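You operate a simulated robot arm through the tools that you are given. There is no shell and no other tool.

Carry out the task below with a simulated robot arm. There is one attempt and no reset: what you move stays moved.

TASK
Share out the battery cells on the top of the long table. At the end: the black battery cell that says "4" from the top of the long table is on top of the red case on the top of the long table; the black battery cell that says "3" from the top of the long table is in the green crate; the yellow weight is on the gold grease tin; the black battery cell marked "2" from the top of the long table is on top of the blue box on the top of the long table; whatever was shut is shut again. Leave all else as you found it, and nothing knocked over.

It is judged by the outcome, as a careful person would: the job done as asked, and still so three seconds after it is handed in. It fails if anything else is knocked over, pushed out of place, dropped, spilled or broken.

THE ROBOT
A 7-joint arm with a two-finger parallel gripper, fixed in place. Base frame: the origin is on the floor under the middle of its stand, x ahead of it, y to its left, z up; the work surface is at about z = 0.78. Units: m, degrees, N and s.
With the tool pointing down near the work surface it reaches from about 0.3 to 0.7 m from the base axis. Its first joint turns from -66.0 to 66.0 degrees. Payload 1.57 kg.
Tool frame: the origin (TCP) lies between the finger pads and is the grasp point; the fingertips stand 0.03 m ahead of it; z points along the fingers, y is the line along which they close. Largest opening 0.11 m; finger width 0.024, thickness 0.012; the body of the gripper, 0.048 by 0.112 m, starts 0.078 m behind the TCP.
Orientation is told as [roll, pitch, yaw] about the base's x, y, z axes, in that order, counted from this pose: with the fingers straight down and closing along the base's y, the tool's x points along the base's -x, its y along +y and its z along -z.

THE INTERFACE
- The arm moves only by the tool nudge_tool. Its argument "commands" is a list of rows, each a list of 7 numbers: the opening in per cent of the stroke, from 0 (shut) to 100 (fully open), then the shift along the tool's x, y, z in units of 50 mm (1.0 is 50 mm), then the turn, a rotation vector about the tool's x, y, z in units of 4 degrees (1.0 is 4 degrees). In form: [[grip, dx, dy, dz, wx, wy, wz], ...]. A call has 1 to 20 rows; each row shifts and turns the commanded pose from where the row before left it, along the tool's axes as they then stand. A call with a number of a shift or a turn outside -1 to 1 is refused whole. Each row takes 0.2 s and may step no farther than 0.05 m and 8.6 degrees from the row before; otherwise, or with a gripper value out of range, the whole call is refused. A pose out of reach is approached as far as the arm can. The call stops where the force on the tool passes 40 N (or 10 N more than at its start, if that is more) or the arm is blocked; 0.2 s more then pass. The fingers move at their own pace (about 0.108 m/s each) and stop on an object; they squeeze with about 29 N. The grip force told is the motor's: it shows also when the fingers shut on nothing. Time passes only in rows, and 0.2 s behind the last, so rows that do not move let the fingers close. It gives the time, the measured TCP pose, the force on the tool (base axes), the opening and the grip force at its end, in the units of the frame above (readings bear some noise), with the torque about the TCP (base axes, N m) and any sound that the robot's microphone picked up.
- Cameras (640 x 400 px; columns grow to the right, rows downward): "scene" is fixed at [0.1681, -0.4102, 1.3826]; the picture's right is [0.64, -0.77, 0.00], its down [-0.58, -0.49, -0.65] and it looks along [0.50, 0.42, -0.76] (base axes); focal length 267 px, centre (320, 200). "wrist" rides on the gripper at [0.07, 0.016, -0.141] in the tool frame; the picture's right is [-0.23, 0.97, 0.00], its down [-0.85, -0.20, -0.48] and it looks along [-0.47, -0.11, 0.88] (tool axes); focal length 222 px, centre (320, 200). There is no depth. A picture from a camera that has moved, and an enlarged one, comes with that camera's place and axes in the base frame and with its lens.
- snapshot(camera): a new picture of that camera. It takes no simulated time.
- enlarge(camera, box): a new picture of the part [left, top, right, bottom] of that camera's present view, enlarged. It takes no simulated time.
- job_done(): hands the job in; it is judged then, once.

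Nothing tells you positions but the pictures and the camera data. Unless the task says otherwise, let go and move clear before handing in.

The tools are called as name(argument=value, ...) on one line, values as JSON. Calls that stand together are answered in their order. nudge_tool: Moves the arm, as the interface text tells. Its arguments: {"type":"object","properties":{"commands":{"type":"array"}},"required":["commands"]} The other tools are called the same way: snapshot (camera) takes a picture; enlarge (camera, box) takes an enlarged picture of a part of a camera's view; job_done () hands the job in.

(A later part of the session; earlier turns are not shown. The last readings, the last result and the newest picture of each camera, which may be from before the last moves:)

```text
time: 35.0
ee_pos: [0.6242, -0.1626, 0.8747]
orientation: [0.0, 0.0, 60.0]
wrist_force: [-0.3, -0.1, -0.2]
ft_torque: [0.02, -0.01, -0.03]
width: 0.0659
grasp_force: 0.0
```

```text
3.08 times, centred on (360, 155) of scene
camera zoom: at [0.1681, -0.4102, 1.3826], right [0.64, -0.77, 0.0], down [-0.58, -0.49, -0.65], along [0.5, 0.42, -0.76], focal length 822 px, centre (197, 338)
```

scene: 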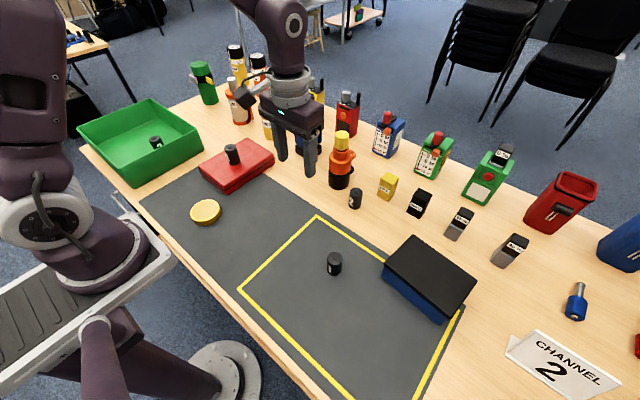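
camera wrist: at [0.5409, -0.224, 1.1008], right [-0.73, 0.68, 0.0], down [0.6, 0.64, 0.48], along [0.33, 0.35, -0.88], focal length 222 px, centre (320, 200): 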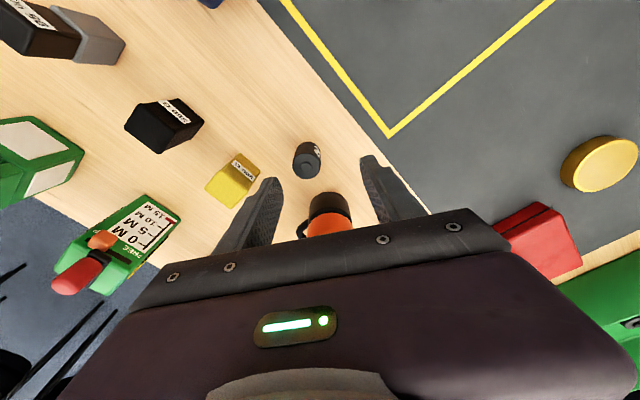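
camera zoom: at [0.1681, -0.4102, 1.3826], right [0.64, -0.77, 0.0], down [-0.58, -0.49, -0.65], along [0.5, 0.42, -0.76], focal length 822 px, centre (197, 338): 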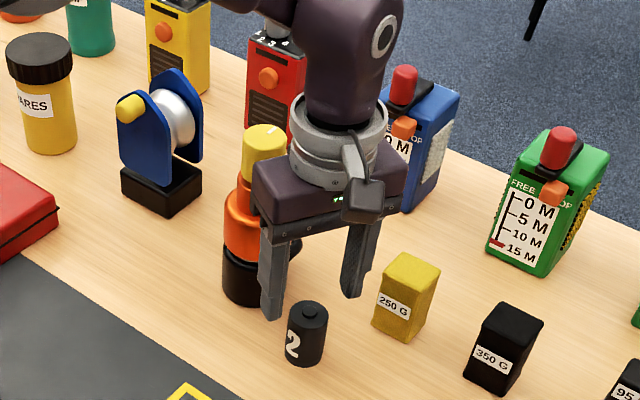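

Clearance looks fine, about 3.5 cm from the stack. I'll finish the descent around cell 2.

nudge_tool(commands=[[60, 0.02, 0.02, 0.4, 0, 0, 0], [60, 0, 0, 0.4, 0, 0, 0], [60, 0, 0, 0.26, 0, 0, 0], [60, 0, 0, 0, 0, 0, 0]])

snapshot(camera="wrist")

enlarge(camera="scene", box=[280, 90, 440, 220])

```text
time: 36.0
ee_pos: [0.6206, -0.1634, 0.8207]
orientation: [0.0, -0.1, 60.0]
wrist_force: [-0.2, 0.6, -0.2]
ft_torque: [-0.02, 0.01, -0.01]
width: 0.066
grasp_force: 0.0
```

```text
taken
camera wrist: at [0.5714, -0.2153, 0.9614], right [-0.73, 0.68, 0.0], down [0.6, 0.64, 0.48], along [0.33, 0.35, -0.88], focal length 222 px, centre (320, 200)
```

wrist: 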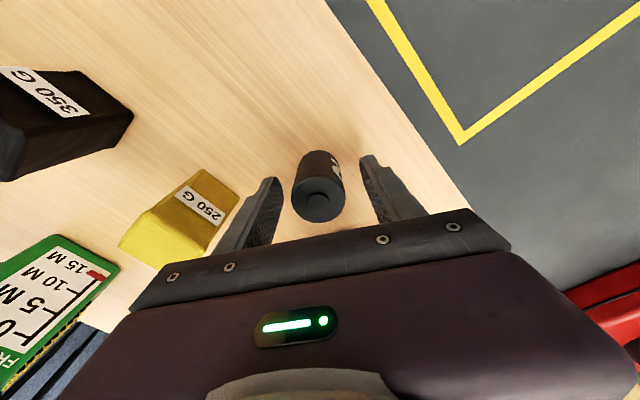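

```text
3.08 times, centred on (360, 155) of scene
camera zoom: at [0.1681, -0.4102, 1.3826], right [0.64, -0.77, 0.0], down [-0.58, -0.49, -0.65], along [0.5, 0.42, -0.76], focal length 822 px, centre (197, 338)
```

zoom: 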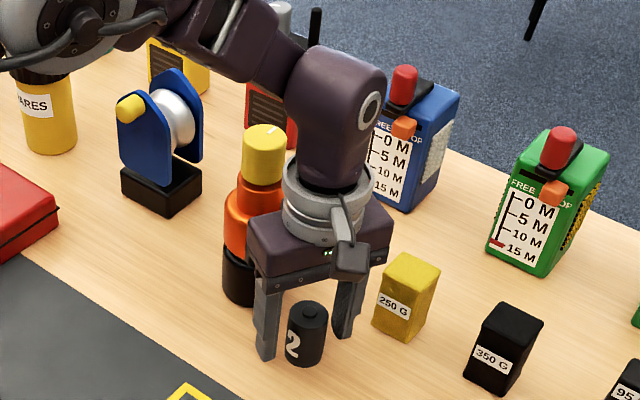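

Cell 2 sits centred between the fingers with the weight and stack clear. I'll close and lift straight up.

nudge_tool(commands=[[0, 0, 0, 0, 0, 0, 0], [0, 0, 0, 0, 0, 0, 0], [0, 0, 0, 0, 0, 0, 0], [0, 0, 0, 0, 0, 0, 0], [0, 0, 0, -0.3, 0, 0, 0], [0, 0, 0, -0.6, 0, 0, 0], [0, 0, 0, -0.6, 0, 0, 0], [0, 0, 0, -0.4, 0, 0, 0], [0, 0, 0, 0, 0, 0, 0]])

snapshot(camera="wrist")

```text
time: 38.0
ee_pos: [0.6195, -0.163, 0.9163]
orientation: [0.1, -0.1, 60.1]
wrist_force: [-0.9, 0.4, -2.0]
ft_torque: [-0.01, -0.02, 0.0]
width: 0.0349
grasp_force: 29.0
```

```text
taken
camera wrist: at [0.5711, -0.2152, 1.0568], right [-0.73, 0.68, 0.0], down [0.6, 0.64, 0.48], along [0.33, 0.35, -0.88], focal length 222 px, centre (320, 200)
```

wrist: 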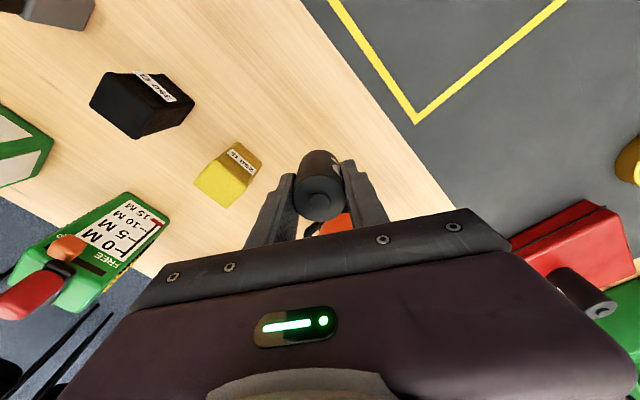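

Cell 2 is held. I'll back away from the stack and carry it across over the blue box.

nudge_tool(commands=[[0, 0.481, 0.138, -0.176, 0, 0, 0], [0, 0.481, 0.138, -0.176, 0, 0, 0], [0, 0.481, 0.138, -0.176, 0, 0, 0], [0, 0.481, 0.138, -0.176, 0, 0, 0], [0, 0.481, 0.138, -0.176, 0, 0, 0], [0, 0.512, -0.18, 0, 0, 0, 0], [0, 0.512, -0.18, 0, 0, 0, 0], [0, 0.512, -0.18, 0, 0, 0, 0], [0, 0.512, -0.18, 0, 0, 0, 0], [0, 0.512, -0.18, 0, 0, 0, 0], [0, 0.512, -0.18, 0, 0, 0, 0], [0, 0, 0, 0, 0, 0, 0]])

snapshot(camera="wrist")

snapshot(camera="scene")

```text
time: 40.6
ee_pos: [0.5, -0.4081, 0.9606]
orientation: [-0.1, 0.0, 60.0]
wrist_force: [-0.8, 1.3, -1.3]
ft_torque: [0.05, 0.01, -0.01]
width: 0.0353
grasp_force: 28.4
```

```text
taken
camera wrist: at [0.452, -0.4612, 1.1016], right [-0.73, 0.68, 0.0], down [0.6, 0.64, 0.48], along [0.33, 0.35, -0.88], focal length 222 px, centre (320, 200)
```

wrist: 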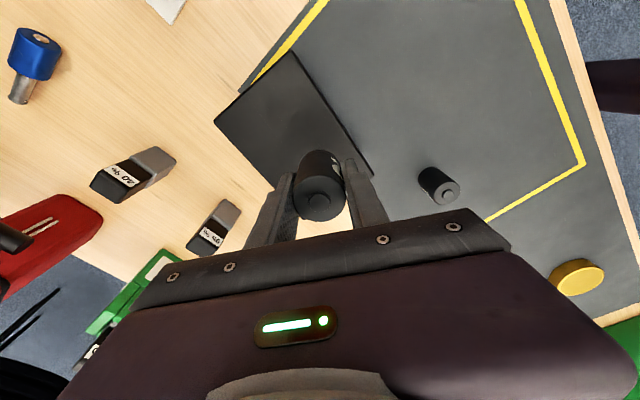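

```text
taken
```

scene: 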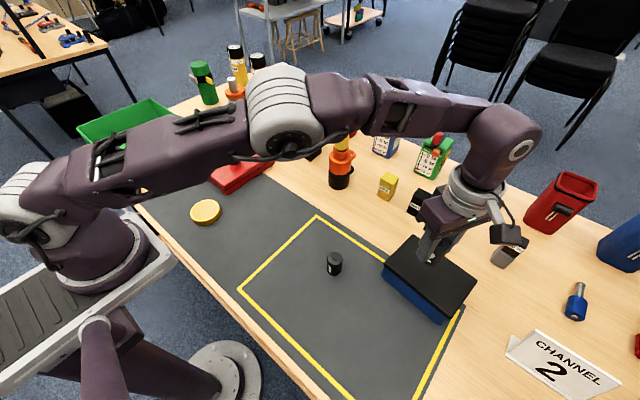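

Cell 2 is over the blue box lid, whose centre is about (0.52, -0.42). I'll shift 1.4 cm further in and lower to just above the lid.

nudge_tool(commands=[[0, 0, -0.14, 0.3, 0, 0, 0], [0, 0, -0.14, 0.3, 0, 0, 0], [0, 0, 0, 0.3, 0, 0, 0], [0, 0, 0, 0.2, 0, 0, 0], [0, 0, 0, 0, 0, 0, 0]])

enlarge(camera="scene", box=[370, 180, 500, 330])

```text
time: 41.8
ee_pos: [0.5116, -0.4181, 0.9062]
orientation: [0.0, 0.0, 60.0]
wrist_force: [-0.3, 0.2, -1.0]
ft_torque: [-0.02, 0.02, -0.02]
width: 0.0349
grasp_force: 29.3
```

```text
2.67 times, centred on (435, 255) of scene
camera zoom: at [0.1681, -0.4102, 1.3826], right [0.64, -0.77, 0.0], down [-0.58, -0.49, -0.65], along [0.5, 0.42, -0.76], focal length 712 px, centre (13, 53)
```

zoom: 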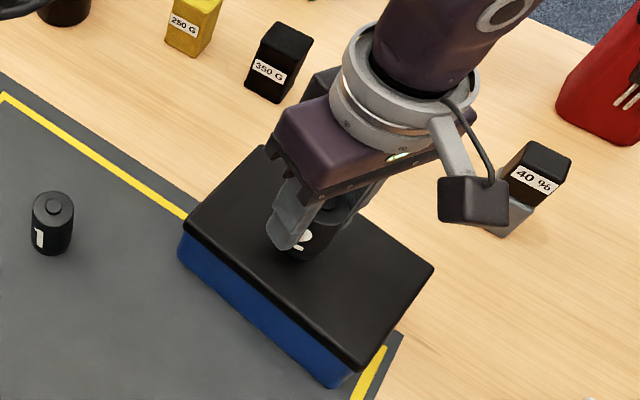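

I'm getting close to the lid, so I'll go down in small steps.

nudge_tool(commands=[[0, 0, 0, 0.04, 0, 0, 0], [0, 0, 0, 0.04, 0, 0, 0], [0, 0, 0, 0, 0, 0, 0]])

```text
time: 42.6
ee_pos: [0.5132, -0.4168, 0.9015]
orientation: [0.0, 0.0, 59.9]
wrist_force: [-0.2, -0.6, -1.0]
ft_torque: [0.02, -0.01, 0.01]
width: 0.0352
grasp_force: 28.9
```

nudge_tool(commands=[[0, 0, 0, 0.04, 0, 0, 0], [0, 0, 0, 0.02, 0, 0, 0], [0, 0, 0, 0, 0, 0, 0]])

```text
time: 43.4
ee_pos: [0.5136, -0.4162, 0.8987]
orientation: [0.0, -0.1, 60.0]
wrist_force: [-1.0, -0.3, -0.8]
ft_torque: [0.0, -0.01, 0.03]
width: 0.0348
grasp_force: 29.5
```

nudge_tool(commands=[[0, 0, 0, 0.04, 0, 0, 0], [0, 0, 0, 0, 0, 0, 0]])

```text
time: 44.0
ee_pos: [0.5123, -0.4168, 0.8976]
orientation: [0.0, 0.0, 60.0]
wrist_force: [-0.4, 1.2, -1.7]
ft_torque: [-0.03, -0.01, 0.01]
width: 0.035
grasp_force: 28.9
```

nudge_tool(commands=[[0, 0, 0, 0.04, 0, 0, 0], [0, 0, 0, 0, 0, 0, 0]])

```text
time: 44.6
ee_pos: [0.5132, -0.4168, 0.8955]
orientation: [0.0, 0.1, 60.0]
wrist_force: [-0.1, -0.3, -1.9]
ft_torque: [-0.02, -0.01, -0.01]
width: 0.035
grasp_force: 29.2
```

nudge_tool(commands=[[0, 0, 0, 0.04, 0, 0, 0], [0, 0, 0, 0, 0, 0, 0]])

```text
time: 45.2
ee_pos: [0.5129, -0.4168, 0.8929]
orientation: [0.1, 0.0, 60.0]
wrist_force: [-0.6, -0.5, -1.7]
ft_torque: [0.01, 0.02, 0.0]
width: 0.035
grasp_force: 29.0
```

nudge_tool(commands=[[0, 0, 0, 0.04, 0, 0, 0], [0, 0, 0, 0, 0, 0, 0]])

enlarge(camera="wrist", box=[240, 110, 420, 250])

```text
time: 45.8
ee_pos: [0.5131, -0.4184, 0.8919]
orientation: [-0.1, 0.0, 60.1]
wrist_force: [-1.6, 1.9, 9.9]
ft_torque: [0.1, 0.09, -0.07]
width: 0.035
grasp_force: 29.0
```

```text
2.86 times, centred on (330, 180) of wrist
camera zoom: at [0.4635, -0.4693, 1.0323], right [-0.73, 0.68, 0.0], down [0.6, 0.64, 0.48], along [0.33, 0.35, -0.88], focal length 635 px, centre (291, 257)
```

zoom: 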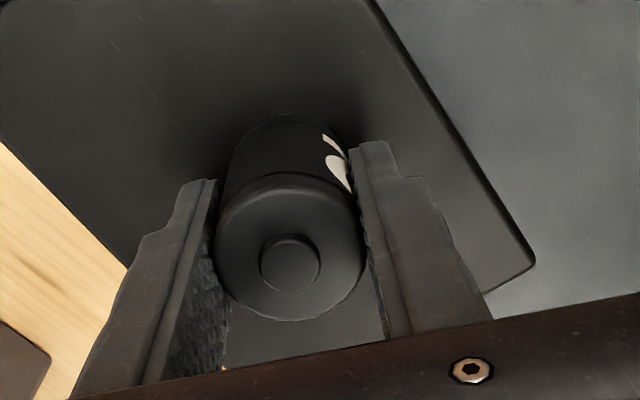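

Contact with the lid at about 11 N. I'll ease off by less than a millimetre before letting go.

nudge_tool(commands=[[0, 0, 0, -0.018, 0, 0, 0], [0, 0, 0, 0, 0, 0, 0]])

```text
time: 46.4
ee_pos: [0.5124, -0.4178, 0.8928]
orientation: [0.0, 0.0, 60.0]
wrist_force: [2.3, 0.5, 3.0]
ft_torque: [-0.04, -0.03, -0.05]
width: 0.0348
grasp_force: 29.1
```

Contact is now light, so I'll release and rise straight up.

nudge_tool(commands=[[45, 0, 0, 0, 0, 0, 0], [60, 0, 0, 0, 0, 0, 0], [60, 0, 0, 0, 0, 0, 0], [60, 0, 0, -0.4, 0, 0, 0], [60, 0, 0, -0.6, 0, 0, 0], [60, 0, 0, -0.5, 0, 0, 0], [60, 0, 0, 0, 0, 0, 0]])

enlarge(camera="scene", box=[370, 180, 500, 330])

snapshot(camera="wrist")

```text
time: 48.0
ee_pos: [0.5111, -0.419, 0.9679]
orientation: [0.0, 0.1, 60.0]
wrist_force: [0.2, 0.2, 0.1]
ft_torque: [-0.02, -0.01, -0.03]
width: 0.0661
grasp_force: 0.0
```

```text
2.67 times, centred on (435, 255) of scene
camera zoom: at [0.1681, -0.4102, 1.3826], right [0.64, -0.77, 0.0], down [-0.58, -0.49, -0.65], along [0.5, 0.42, -0.76], focal length 712 px, centre (13, 53)
```

zoom: 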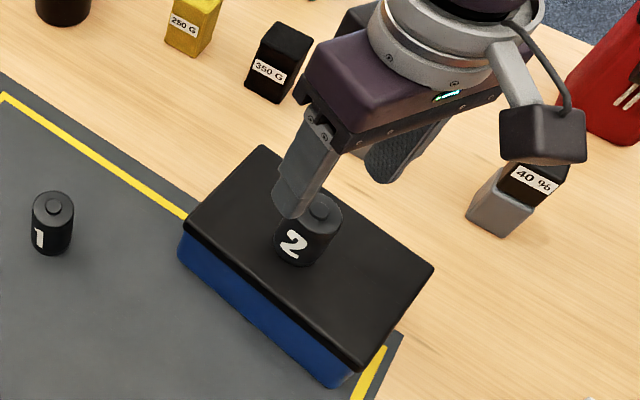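

```text
taken
camera wrist: at [0.4622, -0.4703, 1.1076], right [-0.73, 0.68, 0.0], down [0.6, 0.64, 0.48], along [0.33, 0.35, -0.88], focal length 222 px, centre (320, 200)
```

wrist: 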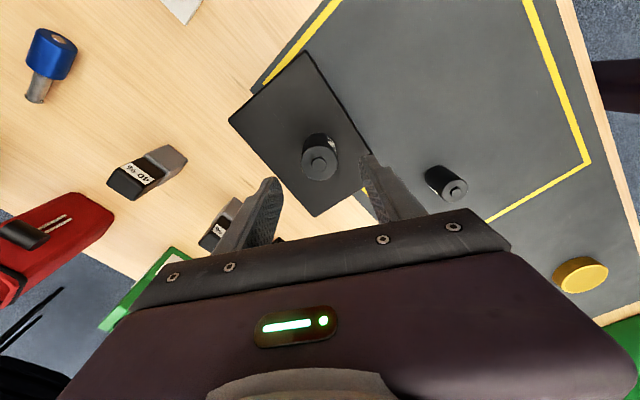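

Cell 2 stands on the blue box. The last item is the yellow weight near (0.708, -0.215), a bit past the straight-down reach, so I'll need to tilt the tool outwards. First I'll retreat to a clear spot at height and turn the yaw back to 0.

nudge_tool(commands=[[60, 0, 0, -0.4, 0, 0, 0], [60, -0.398, 0.406, -0.12, 0, 0, 0], [60, -0.398, 0.406, -0.12, 0, 0, 0], [60, -0.398, 0.406, -0.12, 0, 0, 0], [60, -0.398, 0.406, -0.12, 0, 0, 0], [60, -0.398, 0.406, -0.12, 0, 0, 0], [60, -0.398, 0.406, -0.12, 0, 0, 0], [60, -0.398, 0.406, -0.12, 0, 0, 0], [60, -0.398, 0.406, -0.12, 0, 0, 0], [60, 0, 0, 0, 0, 0, 0]])

nudge_tool(commands=[[60, 0, 0, 0, 0, 0, 1], [60, 0, 0, 0, 0, 0, 1], [60, 0, 0, 0, 0, 0, 1], [60, 0, 0, 0, 0, 0, 1], [60, 0, 0, 0, 0, 0, 1], [60, 0, 0, 0, 0, 0, 1], [60, 0, 0, 0, 0, 0, 1], [60, 0, 0, 0, 0, 0, 1], [60, 0, 0, 0, 0, 0, 1], [60, 0, 0, 0, 0, 0, 1], [60, 0, 0, 0, 0, 0, 1], [60, 0, 0, 0, 0, 0, 1], [60, 0, 0, 0, 0, 0, 1], [60, 0, 0, 0, 0, 0, 1], [60, 0, 0, 0, 0, 0, 1], [60, 0, 0, 0, 0, 0, 0]])

snapshot(camera="wrist")

snapshot(camera="scene")

```text
time: 50.2
ee_pos: [0.4515, -0.1974, 1.0336]
orientation: [0.0, 0.0, 60.0]
wrist_force: [0.1, -0.1, -0.3]
ft_torque: [0.0, 0.01, -0.02]
width: 0.0659
grasp_force: 0.2
```

```text
time: 53.6
ee_pos: [0.4519, -0.198, 1.0347]
orientation: [0.0, 0.0, -0.2]
wrist_force: [-0.9, 0.7, -0.2]
ft_torque: [-0.01, 0.04, 0.04]
width: 0.066
grasp_force: 0.0
```

```text
taken
camera wrist: at [0.3819, -0.1814, 1.1751], right [0.23, 0.97, 0.0], down [0.85, -0.2, 0.48], along [0.47, -0.11, -0.88], focal length 222 px, centre (320, 200)
```

wrist: 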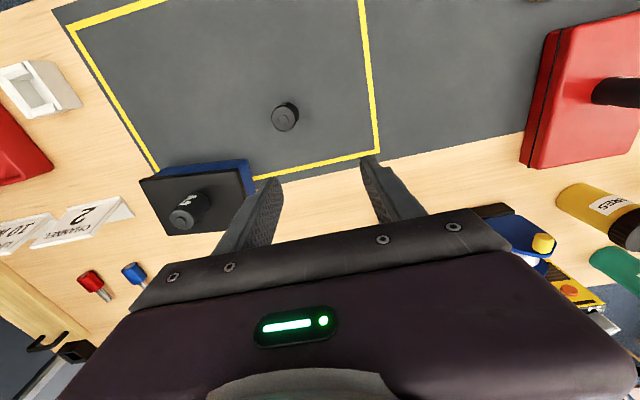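

```text
taken
```

scene: 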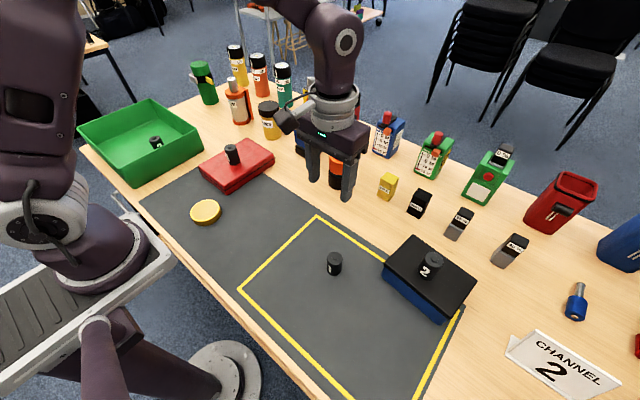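

All the cells look right. I'll tilt the tool 20 degrees outwards so it can reach the weight.

nudge_tool(commands=[[65, 0, 0, 0, 0, -1, 0], [65, 0, 0, 0, 0, -1, 0], [65, 0, 0, 0, 0, -1, 0], [65, 0, 0, 0, 0, -1, 0], [65, 0, 0, 0, 0, -1, 0], [65, 0, 0, 0, 0, 0, 0]])

snapshot(camera="scene")

snapshot(camera="wrist")

```text
time: 55.0
ee_pos: [0.4519, -0.1979, 1.0342]
orientation: [0.0, -20.1, 0.0]
wrist_force: [-0.1, -0.2, 0.9]
ft_torque: [0.05, -0.01, -0.01]
width: 0.0714
grasp_force: 0.0
```

```text
taken
```

scene: 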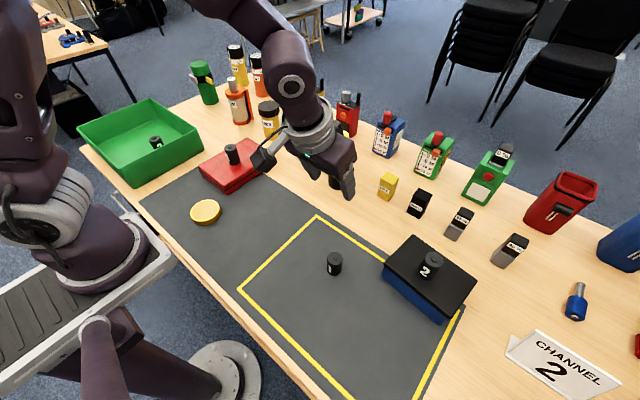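

```text
taken
camera wrist: at [0.3377, -0.1817, 1.1428], right [0.21, 0.97, 0.08], down [0.64, -0.2, 0.74], along [0.74, -0.11, -0.66], focal length 222 px, centre (320, 200)
```

wrist: 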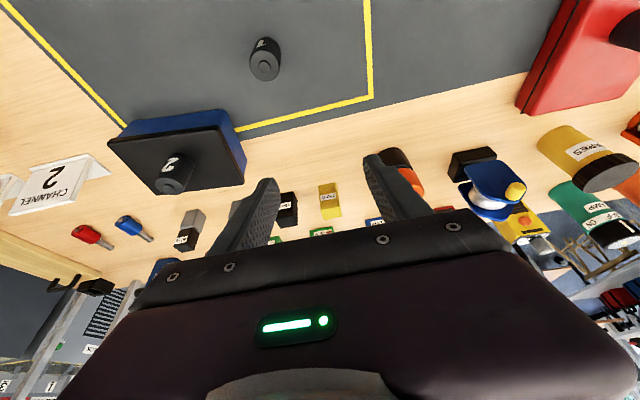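

The tilt is set and the yellow weight is straight ahead in the wrist view. I'll move to about 10 cm back from it along the tool direction.

nudge_tool(commands=[[65, -0.379, -0.038, 0.396, 0, 0, 0], [65, -0.379, -0.038, 0.396, 0, 0, 0], [65, -0.379, -0.038, 0.396, 0, 0, 0], [65, -0.379, -0.038, 0.396, 0, 0, 0], [65, -0.379, -0.038, 0.396, 0, 0, 0], [65, -0.379, -0.038, 0.396, 0, 0, 0], [65, -0.379, -0.038, 0.396, 0, 0, 0], [65, 0, 0, 0, 0, 0, 0]])

snapshot(camera="wrist")

enlarge(camera="scene", box=[280, 90, 440, 220])

```text
time: 56.8
ee_pos: [0.6228, -0.2119, 0.9503]
orientation: [-0.1, -20.0, 0.1]
wrist_force: [0.2, 0.3, -0.4]
ft_torque: [-0.02, 0.02, 0.01]
width: 0.0718
grasp_force: 0.0
```

```text
taken
camera wrist: at [0.5093, -0.1959, 1.0589], right [0.21, 0.97, 0.08], down [0.64, -0.2, 0.74], along [0.74, -0.11, -0.67], focal length 222 px, centre (320, 200)
```

wrist: 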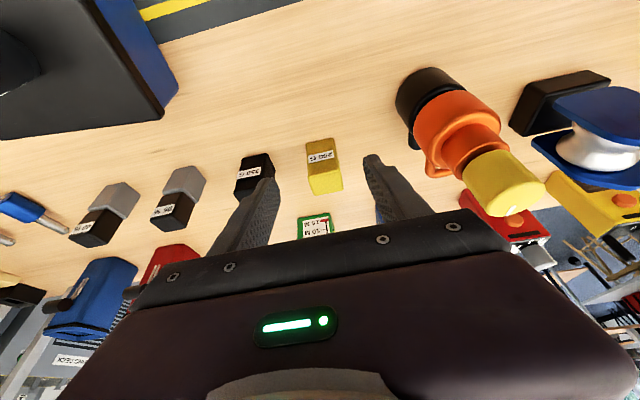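

```text
3.08 times, centred on (360, 155) of scene
camera zoom: at [0.1681, -0.4102, 1.3826], right [0.64, -0.77, 0.0], down [-0.58, -0.49, -0.65], along [0.5, 0.42, -0.76], focal length 822 px, centre (197, 338)
```

zoom: 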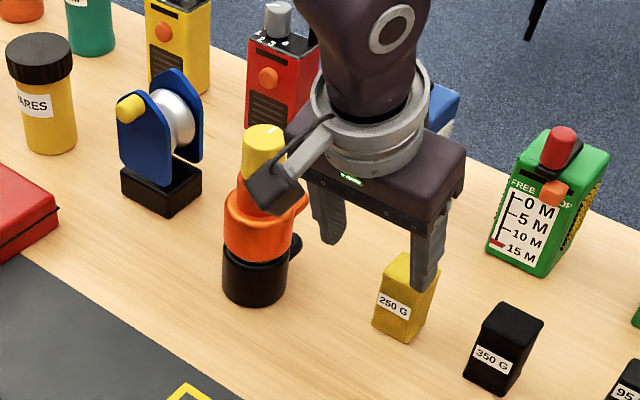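

I'll zoom in on the wrist view to fix the weight's exact position and orientation.

enlarge(camera="wrist", box=[250, 120, 400, 230])

```text
3.64 times, centred on (325, 175) of wrist
camera zoom: at [0.5093, -0.1959, 1.0589], right [0.21, 0.97, 0.08], down [0.64, -0.2, 0.74], along [0.74, -0.11, -0.67], focal length 808 px, centre (302, 291)
```

zoom: 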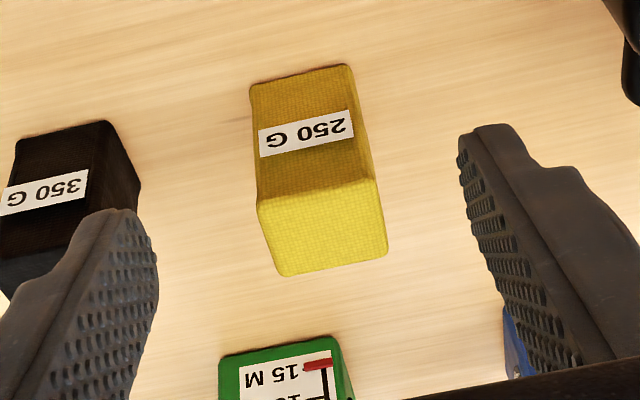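

The weight is square to the axes with its centre at (0.710, -0.215) and top at z 0.85. I'll align sideways first and then advance partway along the tool direction, checking that the reach holds.

nudge_tool(commands=[[65, -0.414, -0.03, 0.2, 0, 0, 0], [65, -0.414, -0.03, 0.2, 0, 0, 0], [65, 0, 0, 0.4, 0, 0, 0], [65, 0, 0, 0.4, 0, 0, 0], [65, 0, 0, 0, 0, 0, 0]])

snapshot(camera="wrist")

enlarge(camera="scene", box=[280, 90, 440, 220])

```text
time: 58.0
ee_pos: [0.6822, -0.2141, 0.9075]
orientation: [0.0, -20.0, 0.0]
wrist_force: [0.6, 0.6, 0.3]
ft_torque: [0.01, -0.01, 0.02]
width: 0.0718
grasp_force: 0.1
```

```text
taken
camera wrist: at [0.5689, -0.1972, 1.0154], right [0.21, 0.97, 0.08], down [0.64, -0.2, 0.74], along [0.74, -0.11, -0.67], focal length 222 px, centre (320, 200)
```

wrist: 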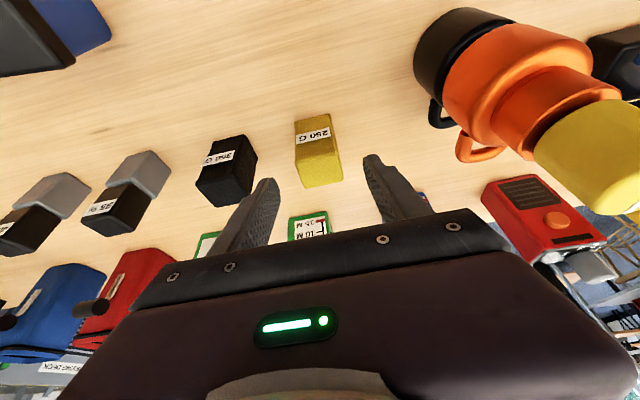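

```text
3.08 times, centred on (360, 155) of scene
camera zoom: at [0.1681, -0.4102, 1.3826], right [0.64, -0.77, 0.0], down [-0.58, -0.49, -0.65], along [0.5, 0.42, -0.76], focal length 822 px, centre (197, 338)
```

zoom: 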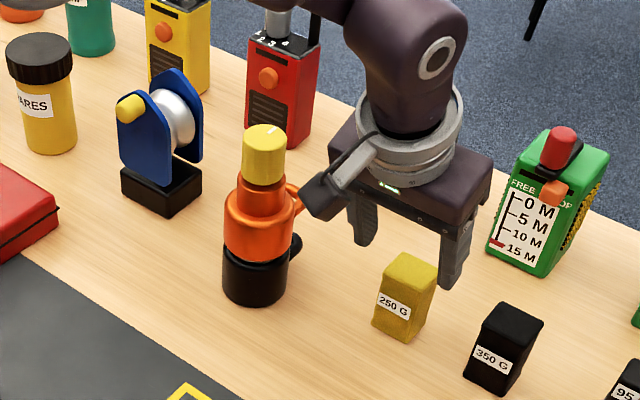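

The reach holds and the weight is centred between the fingers. I'll advance the last 8 cm along the tool.

nudge_tool(commands=[[65, 0, 0, 0.4, 0, 0, 0], [65, 0, 0, 0.4, 0, 0, 0], [65, 0, 0, 0.4, 0, 0, 0], [65, 0, 0, 0.4, 0, 0, 0], [65, 0, 0, 0, 0, 0, 0]])

snapshot(camera="wrist")

enlarge(camera="scene", box=[300, 110, 460, 240])

```text
time: 59.2
ee_pos: [0.7112, -0.2163, 0.8323]
orientation: [0.0, -20.0, 0.0]
wrist_force: [0.5, -0.2, -0.9]
ft_torque: [0.03, 0.0, 0.02]
width: 0.0715
grasp_force: 0.1
```

```text
taken
camera wrist: at [0.5966, -0.1993, 0.9414], right [0.21, 0.97, 0.08], down [0.64, -0.2, 0.74], along [0.74, -0.11, -0.67], focal length 222 px, centre (320, 200)
```

wrist: 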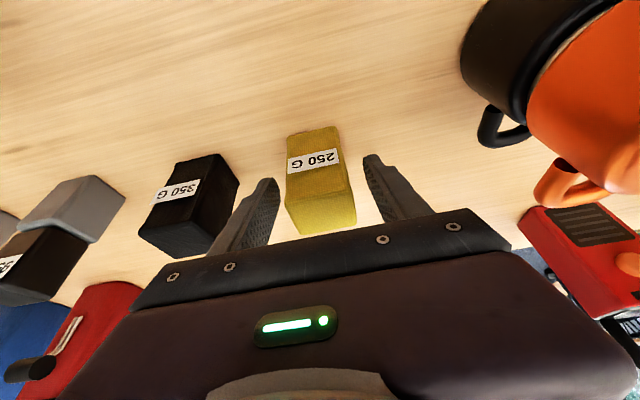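

```text
3.08 times, centred on (380, 175) of scene
camera zoom: at [0.1681, -0.4102, 1.3826], right [0.64, -0.77, 0.0], down [-0.58, -0.49, -0.65], along [0.5, 0.42, -0.76], focal length 822 px, centre (135, 277)
```

zoom: 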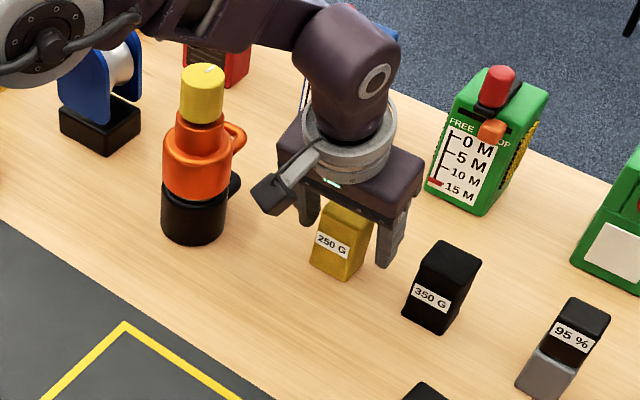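

The weight is centred between the fingers and both neighbours are clear. I'll close and lift straight up a few centimetres.

nudge_tool(commands=[[0, 0, 0, 0, 0, 0, 0], [0, 0, 0, 0, 0, 0, 0], [0, 0, 0, 0, 0, 0, 0], [0, 0, 0, 0, 0, 0, 0], [0, -0.068, 0, -0.188, 0, 0, 0], [0, -0.1, 0, -0.28, 0, 0, 0], [0, -0.1, 0, -0.28, 0, 0, 0], [0, 0, 0, 0, 0, 0, 0]])

snapshot(camera="wrist")

enlarge(camera="scene", box=[300, 110, 460, 240])

```text
time: 61.0
ee_pos: [0.7095, -0.2142, 0.8719]
orientation: [0.1, -20.1, 0.0]
wrist_force: [-0.3, 0.3, -2.6]
ft_torque: [0.02, 0.01, 0.02]
width: 0.044
grasp_force: 28.6
```

```text
taken
camera wrist: at [0.5959, -0.1981, 0.9803], right [0.21, 0.97, 0.08], down [0.64, -0.2, 0.74], along [0.74, -0.11, -0.67], focal length 222 px, centre (320, 200)
```

wrist: 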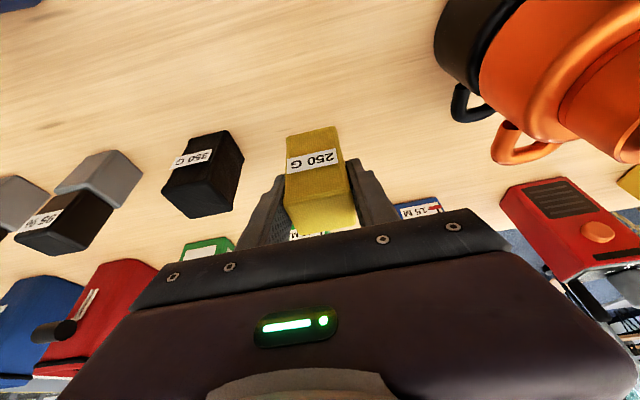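

```text
3.08 times, centred on (380, 175) of scene
camera zoom: at [0.1682, -0.4102, 1.3826], right [0.64, -0.77, 0.0], down [-0.58, -0.49, -0.65], along [0.5, 0.42, -0.76], focal length 822 px, centre (135, 277)
```

zoom: 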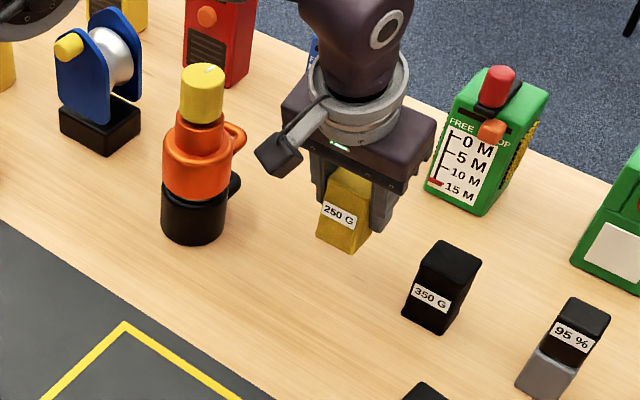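

The weight is held (2.6 N) and its neighbours are undisturbed. It has to stay upright, so I'll keep the tilt, back out clear of the stack, and stop over the open mat.

nudge_tool(commands=[[0, 0.243, 0.047, -0.4, 0, 0, 0], [0, 0.243, 0.047, -0.4, 0, 0, 0], [0, 0.243, 0.047, -0.4, 0, 0, 0], [0, 0.243, 0.047, -0.4, 0, 0, 0], [0, 0.243, 0.047, -0.4, 0, 0, 0], [0, 0.243, 0.047, -0.4, 0, 0, 0], [0, 0.295, 0.35, -0.214, 0, 0, 0], [0, 0.295, 0.35, -0.214, 0, 0, 0], [0, 0.295, 0.35, -0.214, 0, 0, 0], [0, 0.295, 0.35, -0.214, 0, 0, 0], [0, 0.295, 0.35, -0.214, 0, 0, 0], [0, 0.295, 0.35, -0.214, 0, 0, 0], [0, 0.295, 0.35, -0.214, 0, 0, 0], [0, 0.295, 0.35, -0.214, 0, 0, 0], [0, 0, 0, 0, 0, 0, 0]])

snapshot(camera="wrist")

snapshot(camera="scene")

```text
time: 64.2
ee_pos: [0.4584, -0.0572, 0.999]
orientation: [0.0, -20.0, -0.1]
wrist_force: [0.3, 0.1, -2.7]
ft_torque: [-0.01, -0.02, 0.02]
width: 0.0437
grasp_force: 29.4
```

```text
taken
camera wrist: at [0.3448, -0.0418, 1.1072], right [0.21, 0.97, 0.08], down [0.64, -0.2, 0.74], along [0.74, -0.11, -0.67], focal length 222 px, centre (320, 200)
```

wrist: 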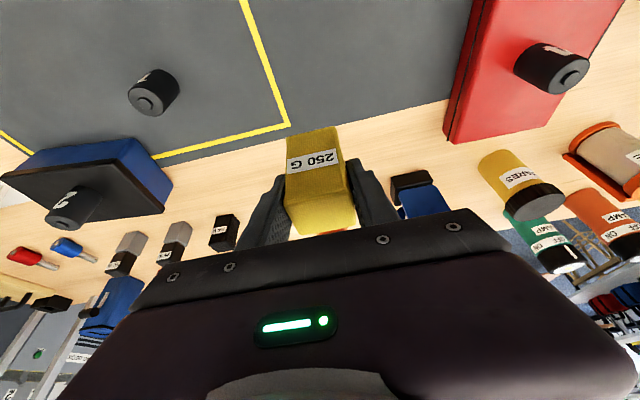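

```text
taken
```

scene: 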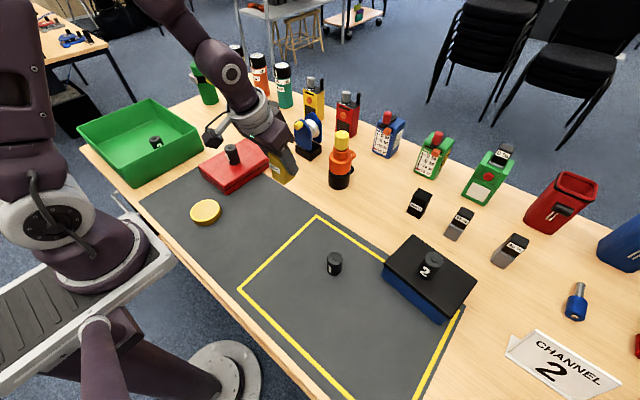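

The weight is steady in the grip over open mat. I'll turn the tool about the vertical by 85 degrees so the tilt points sideways, which keeps the weight upright and lets the arm reach the tin close to its base.

nudge_tool(commands=[[0, 0, 0, 0, -0.364, 0, -1.0], [0, 0, 0, 0, -0.364, 0, -1.0], [0, 0, 0, 0, -0.364, 0, -1.0], [0, 0, 0, 0, -0.364, 0, -1.0], [0, 0, 0, 0, -0.364, 0, -1.0], [0, 0, 0, 0, -0.364, 0, -1.0], [0, 0, 0, 0, -0.364, 0, -1.0], [0, 0, 0, 0, -0.364, 0, -1.0], [0, 0, 0, 0, -0.364, 0, -1.0], [0, 0, 0, 0, -0.364, 0, -1.0], [0, 0, 0, 0, -0.364, 0, -1.0], [0, 0, 0, 0, -0.364, 0, -1.0], [0, 0, 0, 0, -0.364, 0, -1.0], [0, 0, 0, 0, -0.364, 0, -1.0], [0, 0, 0, 0, -0.364, 0, -1.0], [0, 0, 0, 0, -0.364, 0, -1.0], [0, 0, 0, 0, -0.364, 0, -1.0], [0, 0, 0, 0, -0.364, 0, -1.0], [0, 0, 0, 0, -0.364, 0, -1.0], [0, 0, 0, 0, -0.364, 0, -1.0]])

snapshot(camera="wrist")

snapshot(camera="scene")

```text
time: 68.4
ee_pos: [0.4601, -0.0601, 0.9991]
orientation: [0.0, -20.0, 85.2]
wrist_force: [0.3, -0.6, -1.7]
ft_torque: [-0.01, 0.01, -0.01]
width: 0.0439
grasp_force: 29.5
```

```text
taken
camera wrist: at [0.4346, -0.1722, 1.1079], right [-0.95, 0.29, 0.08], down [0.25, 0.62, 0.74], along [0.17, 0.73, -0.67], focal length 222 px, centre (320, 200)
```

wrist: 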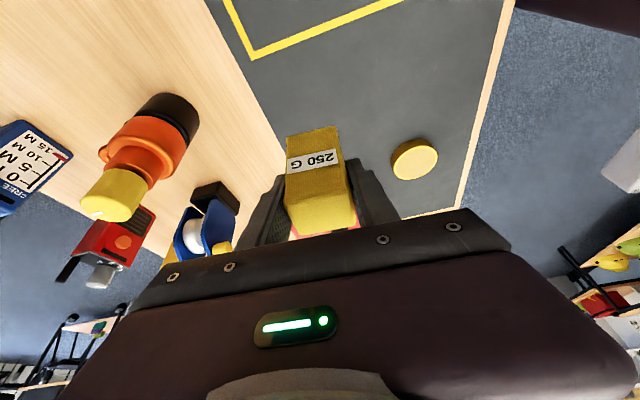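

```text
taken
```

scene: 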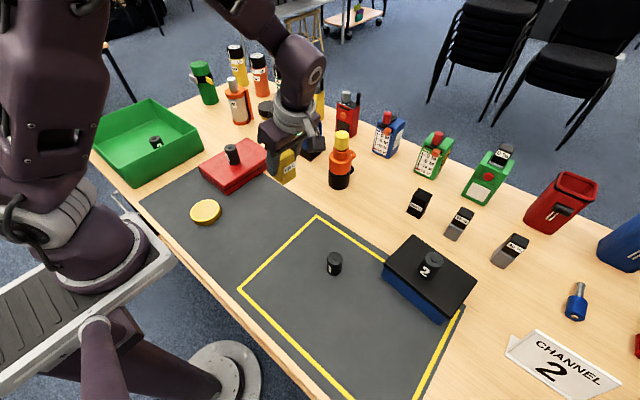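

The weight stays upright and the tin is in view. I'll move over the tin at height and check that the arm reaches there in this pose.

nudge_tool(commands=[[0, -0.396, 0.392, 0.248, 0, 0, 0], [0, -0.396, 0.392, 0.248, 0, 0, 0], [0, -0.396, 0.392, 0.248, 0, 0, 0], [0, -0.396, 0.392, 0.248, 0, 0, 0], [0, -0.396, 0.392, 0.248, 0, 0, 0], [0, -0.396, 0.392, 0.248, 0, 0, 0], [0, -0.396, 0.392, 0.248, 0, 0, 0], [0, -0.396, 0.392, 0.248, 0, 0, 0], [0, 0, 0, 0, 0, 0, 0]])

snapshot(camera="wrist")

snapshot(camera="scene")

```text
time: 70.4
ee_pos: [0.3216, 0.1365, 0.962]
orientation: [0.1, -20.0, 85.2]
wrist_force: [-0.4, -0.2, -2.1]
ft_torque: [0.0, -0.04, -0.01]
width: 0.0435
grasp_force: 29.4
```

```text
taken
camera wrist: at [0.2953, 0.0236, 1.0698], right [-0.95, 0.3, 0.08], down [0.25, 0.62, 0.74], along [0.17, 0.73, -0.67], focal length 222 px, centre (320, 200)
```

wrist: 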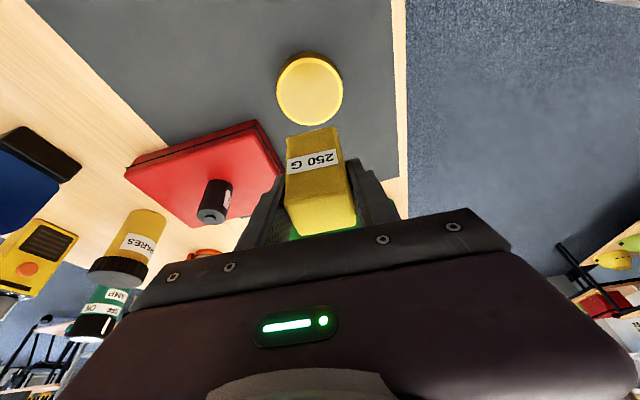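

```text
taken
```

scene: 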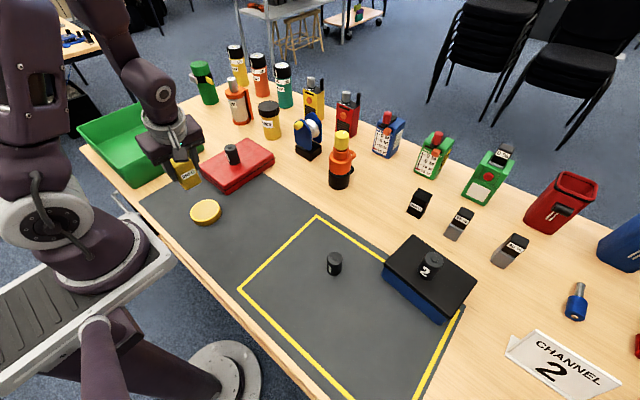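

The arm reaches here fine, and the tin's lid centre averages (0.318, 0.133). I'll shift 4 mm to match and lower to about z 0.885, then look.

nudge_tool(commands=[[0, 0.15, 0.016, 0.35, 0, 0, 0], [0, 0.15, 0.016, 0.35, 0, 0, 0], [0, 0.15, 0.016, 0.35, 0, 0, 0], [0, 0.15, 0.016, 0.35, 0, 0, 0], [0, 0, 0, 0, 0, 0, 0]])

snapshot(camera="wrist")

enlarge(camera="scene", box=[150, 130, 270, 240])

```text
time: 71.6
ee_pos: [0.316, 0.1319, 0.8843]
orientation: [0.1, -20.0, 85.1]
wrist_force: [0.1, 0.0, -2.4]
ft_torque: [0.0, -0.01, -0.03]
width: 0.0437
grasp_force: 28.2
```

```text
taken
camera wrist: at [0.2902, 0.0202, 0.9933], right [-0.95, 0.3, 0.08], down [0.25, 0.62, 0.74], along [0.17, 0.73, -0.67], focal length 222 px, centre (320, 200)
```

wrist: 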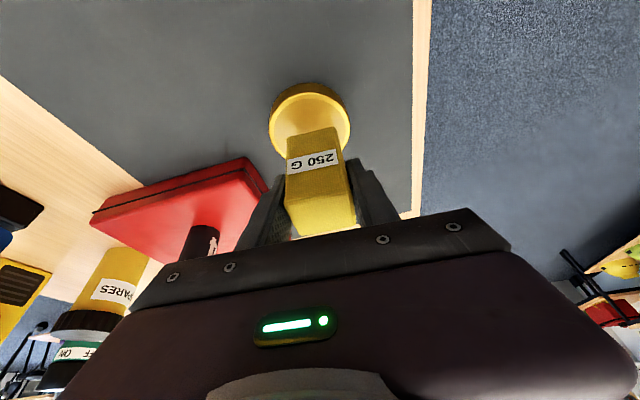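

```text
3.64 times, centred on (210, 185) of scene
camera zoom: at [0.1681, -0.4102, 1.3826], right [0.64, -0.77, 0.0], down [-0.58, -0.49, -0.65], along [0.5, 0.42, -0.76], focal length 971 px, centre (720, 254)
```

zoom: 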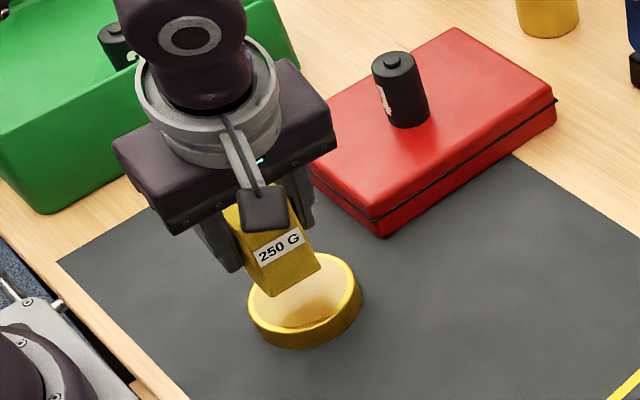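

The weight sits right above the lid, off by only about 3 mm. I'll lower 2 cm more with a small shift and then creep down.

nudge_tool(commands=[[0, 0.07, -0.03, 0.188, 0, 0, 0], [0, 0.07, -0.03, 0.188, 0, 0, 0], [0, 0, 0, 0, 0, 0, 0]])

enlarge(camera="wrist", box=[230, 60, 410, 240])

enlarge(camera="scene", box=[160, 160, 250, 240])

```text
time: 72.4
ee_pos: [0.3176, 0.1319, 0.8647]
orientation: [0.1, -20.0, 85.1]
wrist_force: [-0.2, -0.2, -2.2]
ft_torque: [0.0, 0.0, 0.01]
width: 0.0437
grasp_force: 29.0
```

```text
2.22 times, centred on (320, 150) of wrist
camera zoom: at [0.293, 0.0195, 0.9736], right [-0.95, 0.3, 0.08], down [0.25, 0.62, 0.74], along [0.17, 0.73, -0.67], focal length 494 px, centre (320, 311)
```

zoom: 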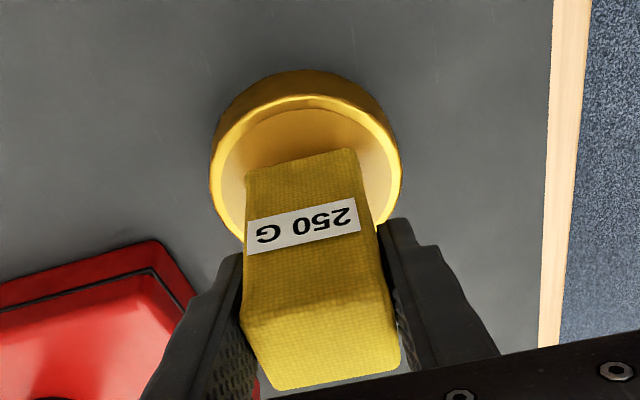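

```text
5.00 times, centred on (205, 200) of scene
camera zoom: at [0.1681, -0.4102, 1.3826], right [0.64, -0.77, 0.0], down [-0.58, -0.49, -0.65], along [0.5, 0.42, -0.76], focal length 1335 px, centre (895, 200)
```

zoom: 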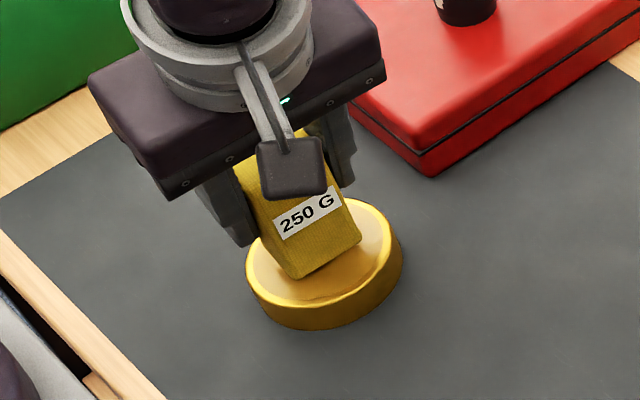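

Both views put the weight's centre within 2 mm of the tin's centre. Now I'll creep down to contact.

nudge_tool(commands=[[0, 0.0137, 0, 0.0376, 0, 0, 0], [0, 0.0137, 0, 0.0376, 0, 0, 0], [0, 0, 0, 0, 0, 0, 0]])

```text
time: 73.2
ee_pos: [0.3187, 0.1308, 0.8615]
orientation: [0.0, -20.0, 85.1]
wrist_force: [0.8, -0.6, -2.9]
ft_torque: [0.05, 0.02, 0.0]
width: 0.0437
grasp_force: 29.5
```

nudge_tool(commands=[[0, 0.0137, 0, 0.0376, 0, 0, 0], [0, 0, 0, 0, 0, 0, 0]])

```text
time: 73.8
ee_pos: [0.3192, 0.1307, 0.8592]
orientation: [0.0, -20.0, 85.1]
wrist_force: [-0.1, 0.1, -2.3]
ft_torque: [0.0, 0.01, -0.01]
width: 0.0437
grasp_force: 29.3
```

nudge_tool(commands=[[0, 0.0103, 0, 0.0282, 0, 0, 0], [0, 0, 0, 0, 0, 0, 0]])

```text
time: 74.4
ee_pos: [0.3185, 0.1315, 0.8583]
orientation: [0.1, -20.0, 85.1]
wrist_force: [-0.6, 0.3, -2.6]
ft_torque: [0.01, 0.04, 0.01]
width: 0.0435
grasp_force: 29.0
```

nudge_tool(commands=[[0, 0.0103, 0, 0.0282, 0, 0, 0], [0, 0, 0, 0, 0, 0, 0]])

```text
time: 75.0
ee_pos: [0.3193, 0.13, 0.857]
orientation: [0.1, -20.0, 85.1]
wrist_force: [0.1, -0.3, -1.9]
ft_torque: [-0.03, 0.02, -0.01]
width: 0.0435
grasp_force: 28.8
```

nudge_tool(commands=[[0, 0.0103, 0, 0.0282, 0, 0, 0], [0, 0, 0, 0, 0, 0, 0]])

enlarge(camera="scene", box=[160, 160, 250, 240])

```text
time: 75.6
ee_pos: [0.3192, 0.1317, 0.8552]
orientation: [0.0, -20.1, 85.2]
wrist_force: [0.0, -3.0, 21.3]
ft_torque: [-0.25, -0.03, 0.0]
width: 0.0436
grasp_force: 29.9
```

```text
5.00 times, centred on (205, 200) of scene
camera zoom: at [0.1679, -0.4103, 1.3826], right [0.64, -0.77, 0.0], down [-0.58, -0.49, -0.65], along [0.5, 0.42, -0.76], focal length 1335 px, centre (895, 200)
```

zoom: 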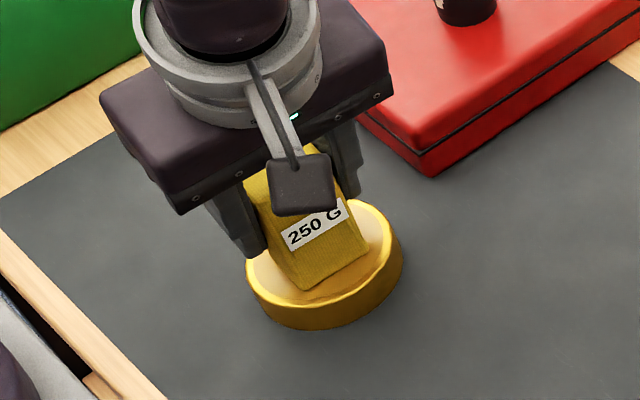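

The weight is on the lid with too much push (about 24 N), so I'll back off slightly before letting go.

nudge_tool(commands=[[0, -0.006, 0, -0.017, 0, 0, 0], [0, 0, 0, 0, 0, 0, 0]])

```text
time: 76.2
ee_pos: [0.3187, 0.1316, 0.8557]
orientation: [0.2, -20.1, 85.1]
wrist_force: [-0.1, -0.2, -2.8]
ft_torque: [-0.01, -0.01, -0.02]
width: 0.044
grasp_force: 28.7
```

That took the load off completely; I'll lower by half a millimetre for light contact.

nudge_tool(commands=[[0, 0.0034, 0, 0.0094, 0, 0, 0], [0, 0, 0, 0, 0, 0, 0]])

```text
time: 76.8
ee_pos: [0.3187, 0.1318, 0.8553]
orientation: [-0.1, -20.1, 85.1]
wrist_force: [4.3, -8.1, 37.9]
ft_torque: [-0.34, -0.1, -0.05]
width: 0.0439
grasp_force: 29.3
```

The reading jumped to 38 N, so contact here is very stiff. I'll back off a quarter of a millimetre and let it settle.

nudge_tool(commands=[[0, -0.0017, 0, -0.0047, 0, 0, 0], [0, 0, 0, 0, 0, 0, 0], [0, 0, 0, 0, 0, 0, 0]])

enlarge(camera="wrist", box=[230, 60, 410, 240])

```text
time: 77.6
ee_pos: [0.318, 0.1322, 0.8542]
orientation: [0.0, -20.1, 85.2]
wrist_force: [6.6, -3.5, 36.9]
ft_torque: [-0.02, -0.3, 0.01]
width: 0.0438
grasp_force: 29.0
```

```text
2.22 times, centred on (320, 150) of wrist
camera zoom: at [0.2926, 0.0194, 0.9632], right [-0.95, 0.29, 0.08], down [0.25, 0.62, 0.74], along [0.17, 0.73, -0.66], focal length 494 px, centre (320, 311)
```

zoom: 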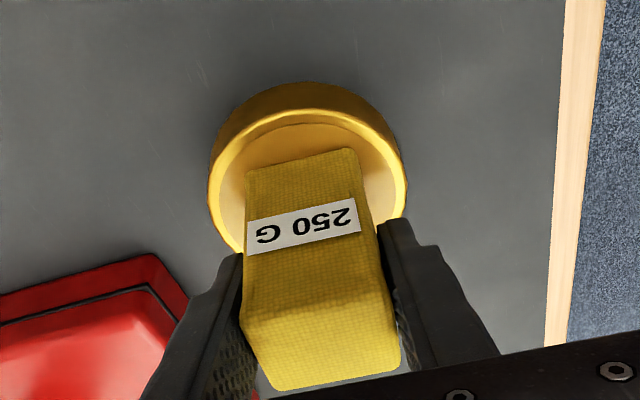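

Still loaded at 37 N, so I'll back off a bit more.

nudge_tool(commands=[[0, -0.003, 0, -0.0085, 0, 0, 0], [0, 0, 0, 0, 0, 0, 0]])

```text
time: 78.2
ee_pos: [0.3191, 0.1308, 0.8552]
orientation: [0.1, -20.1, 85.1]
wrist_force: [5.7, 2.9, 21.5]
ft_torque: [0.32, -0.35, 0.02]
width: 0.044
grasp_force: 29.3
```

nudge_tool(commands=[[0, -0.003, 0, -0.0085, 0, 0, 0], [0, 0, 0, 0, 0, 0, 0]])

```text
time: 78.8
ee_pos: [0.3192, 0.1304, 0.8561]
orientation: [0.2, -20.0, 85.1]
wrist_force: [-0.9, 0.2, -2.5]
ft_torque: [0.0, -0.01, 0.03]
width: 0.0435
grasp_force: 29.1
```

It's free again, within about half a millimetre of the lid. I'll lower by 0.2 mm and read once more.

nudge_tool(commands=[[0, 0.0014, 0, 0.0038, 0, 0, 0], [0, 0, 0, 0, 0, 0, 0]])

```text
time: 79.4
ee_pos: [0.3181, 0.1321, 0.8567]
orientation: [0.2, -20.0, 85.1]
wrist_force: [0.6, 0.0, -2.7]
ft_torque: [0.03, 0.03, 0.02]
width: 0.0438
grasp_force: 29.5
```

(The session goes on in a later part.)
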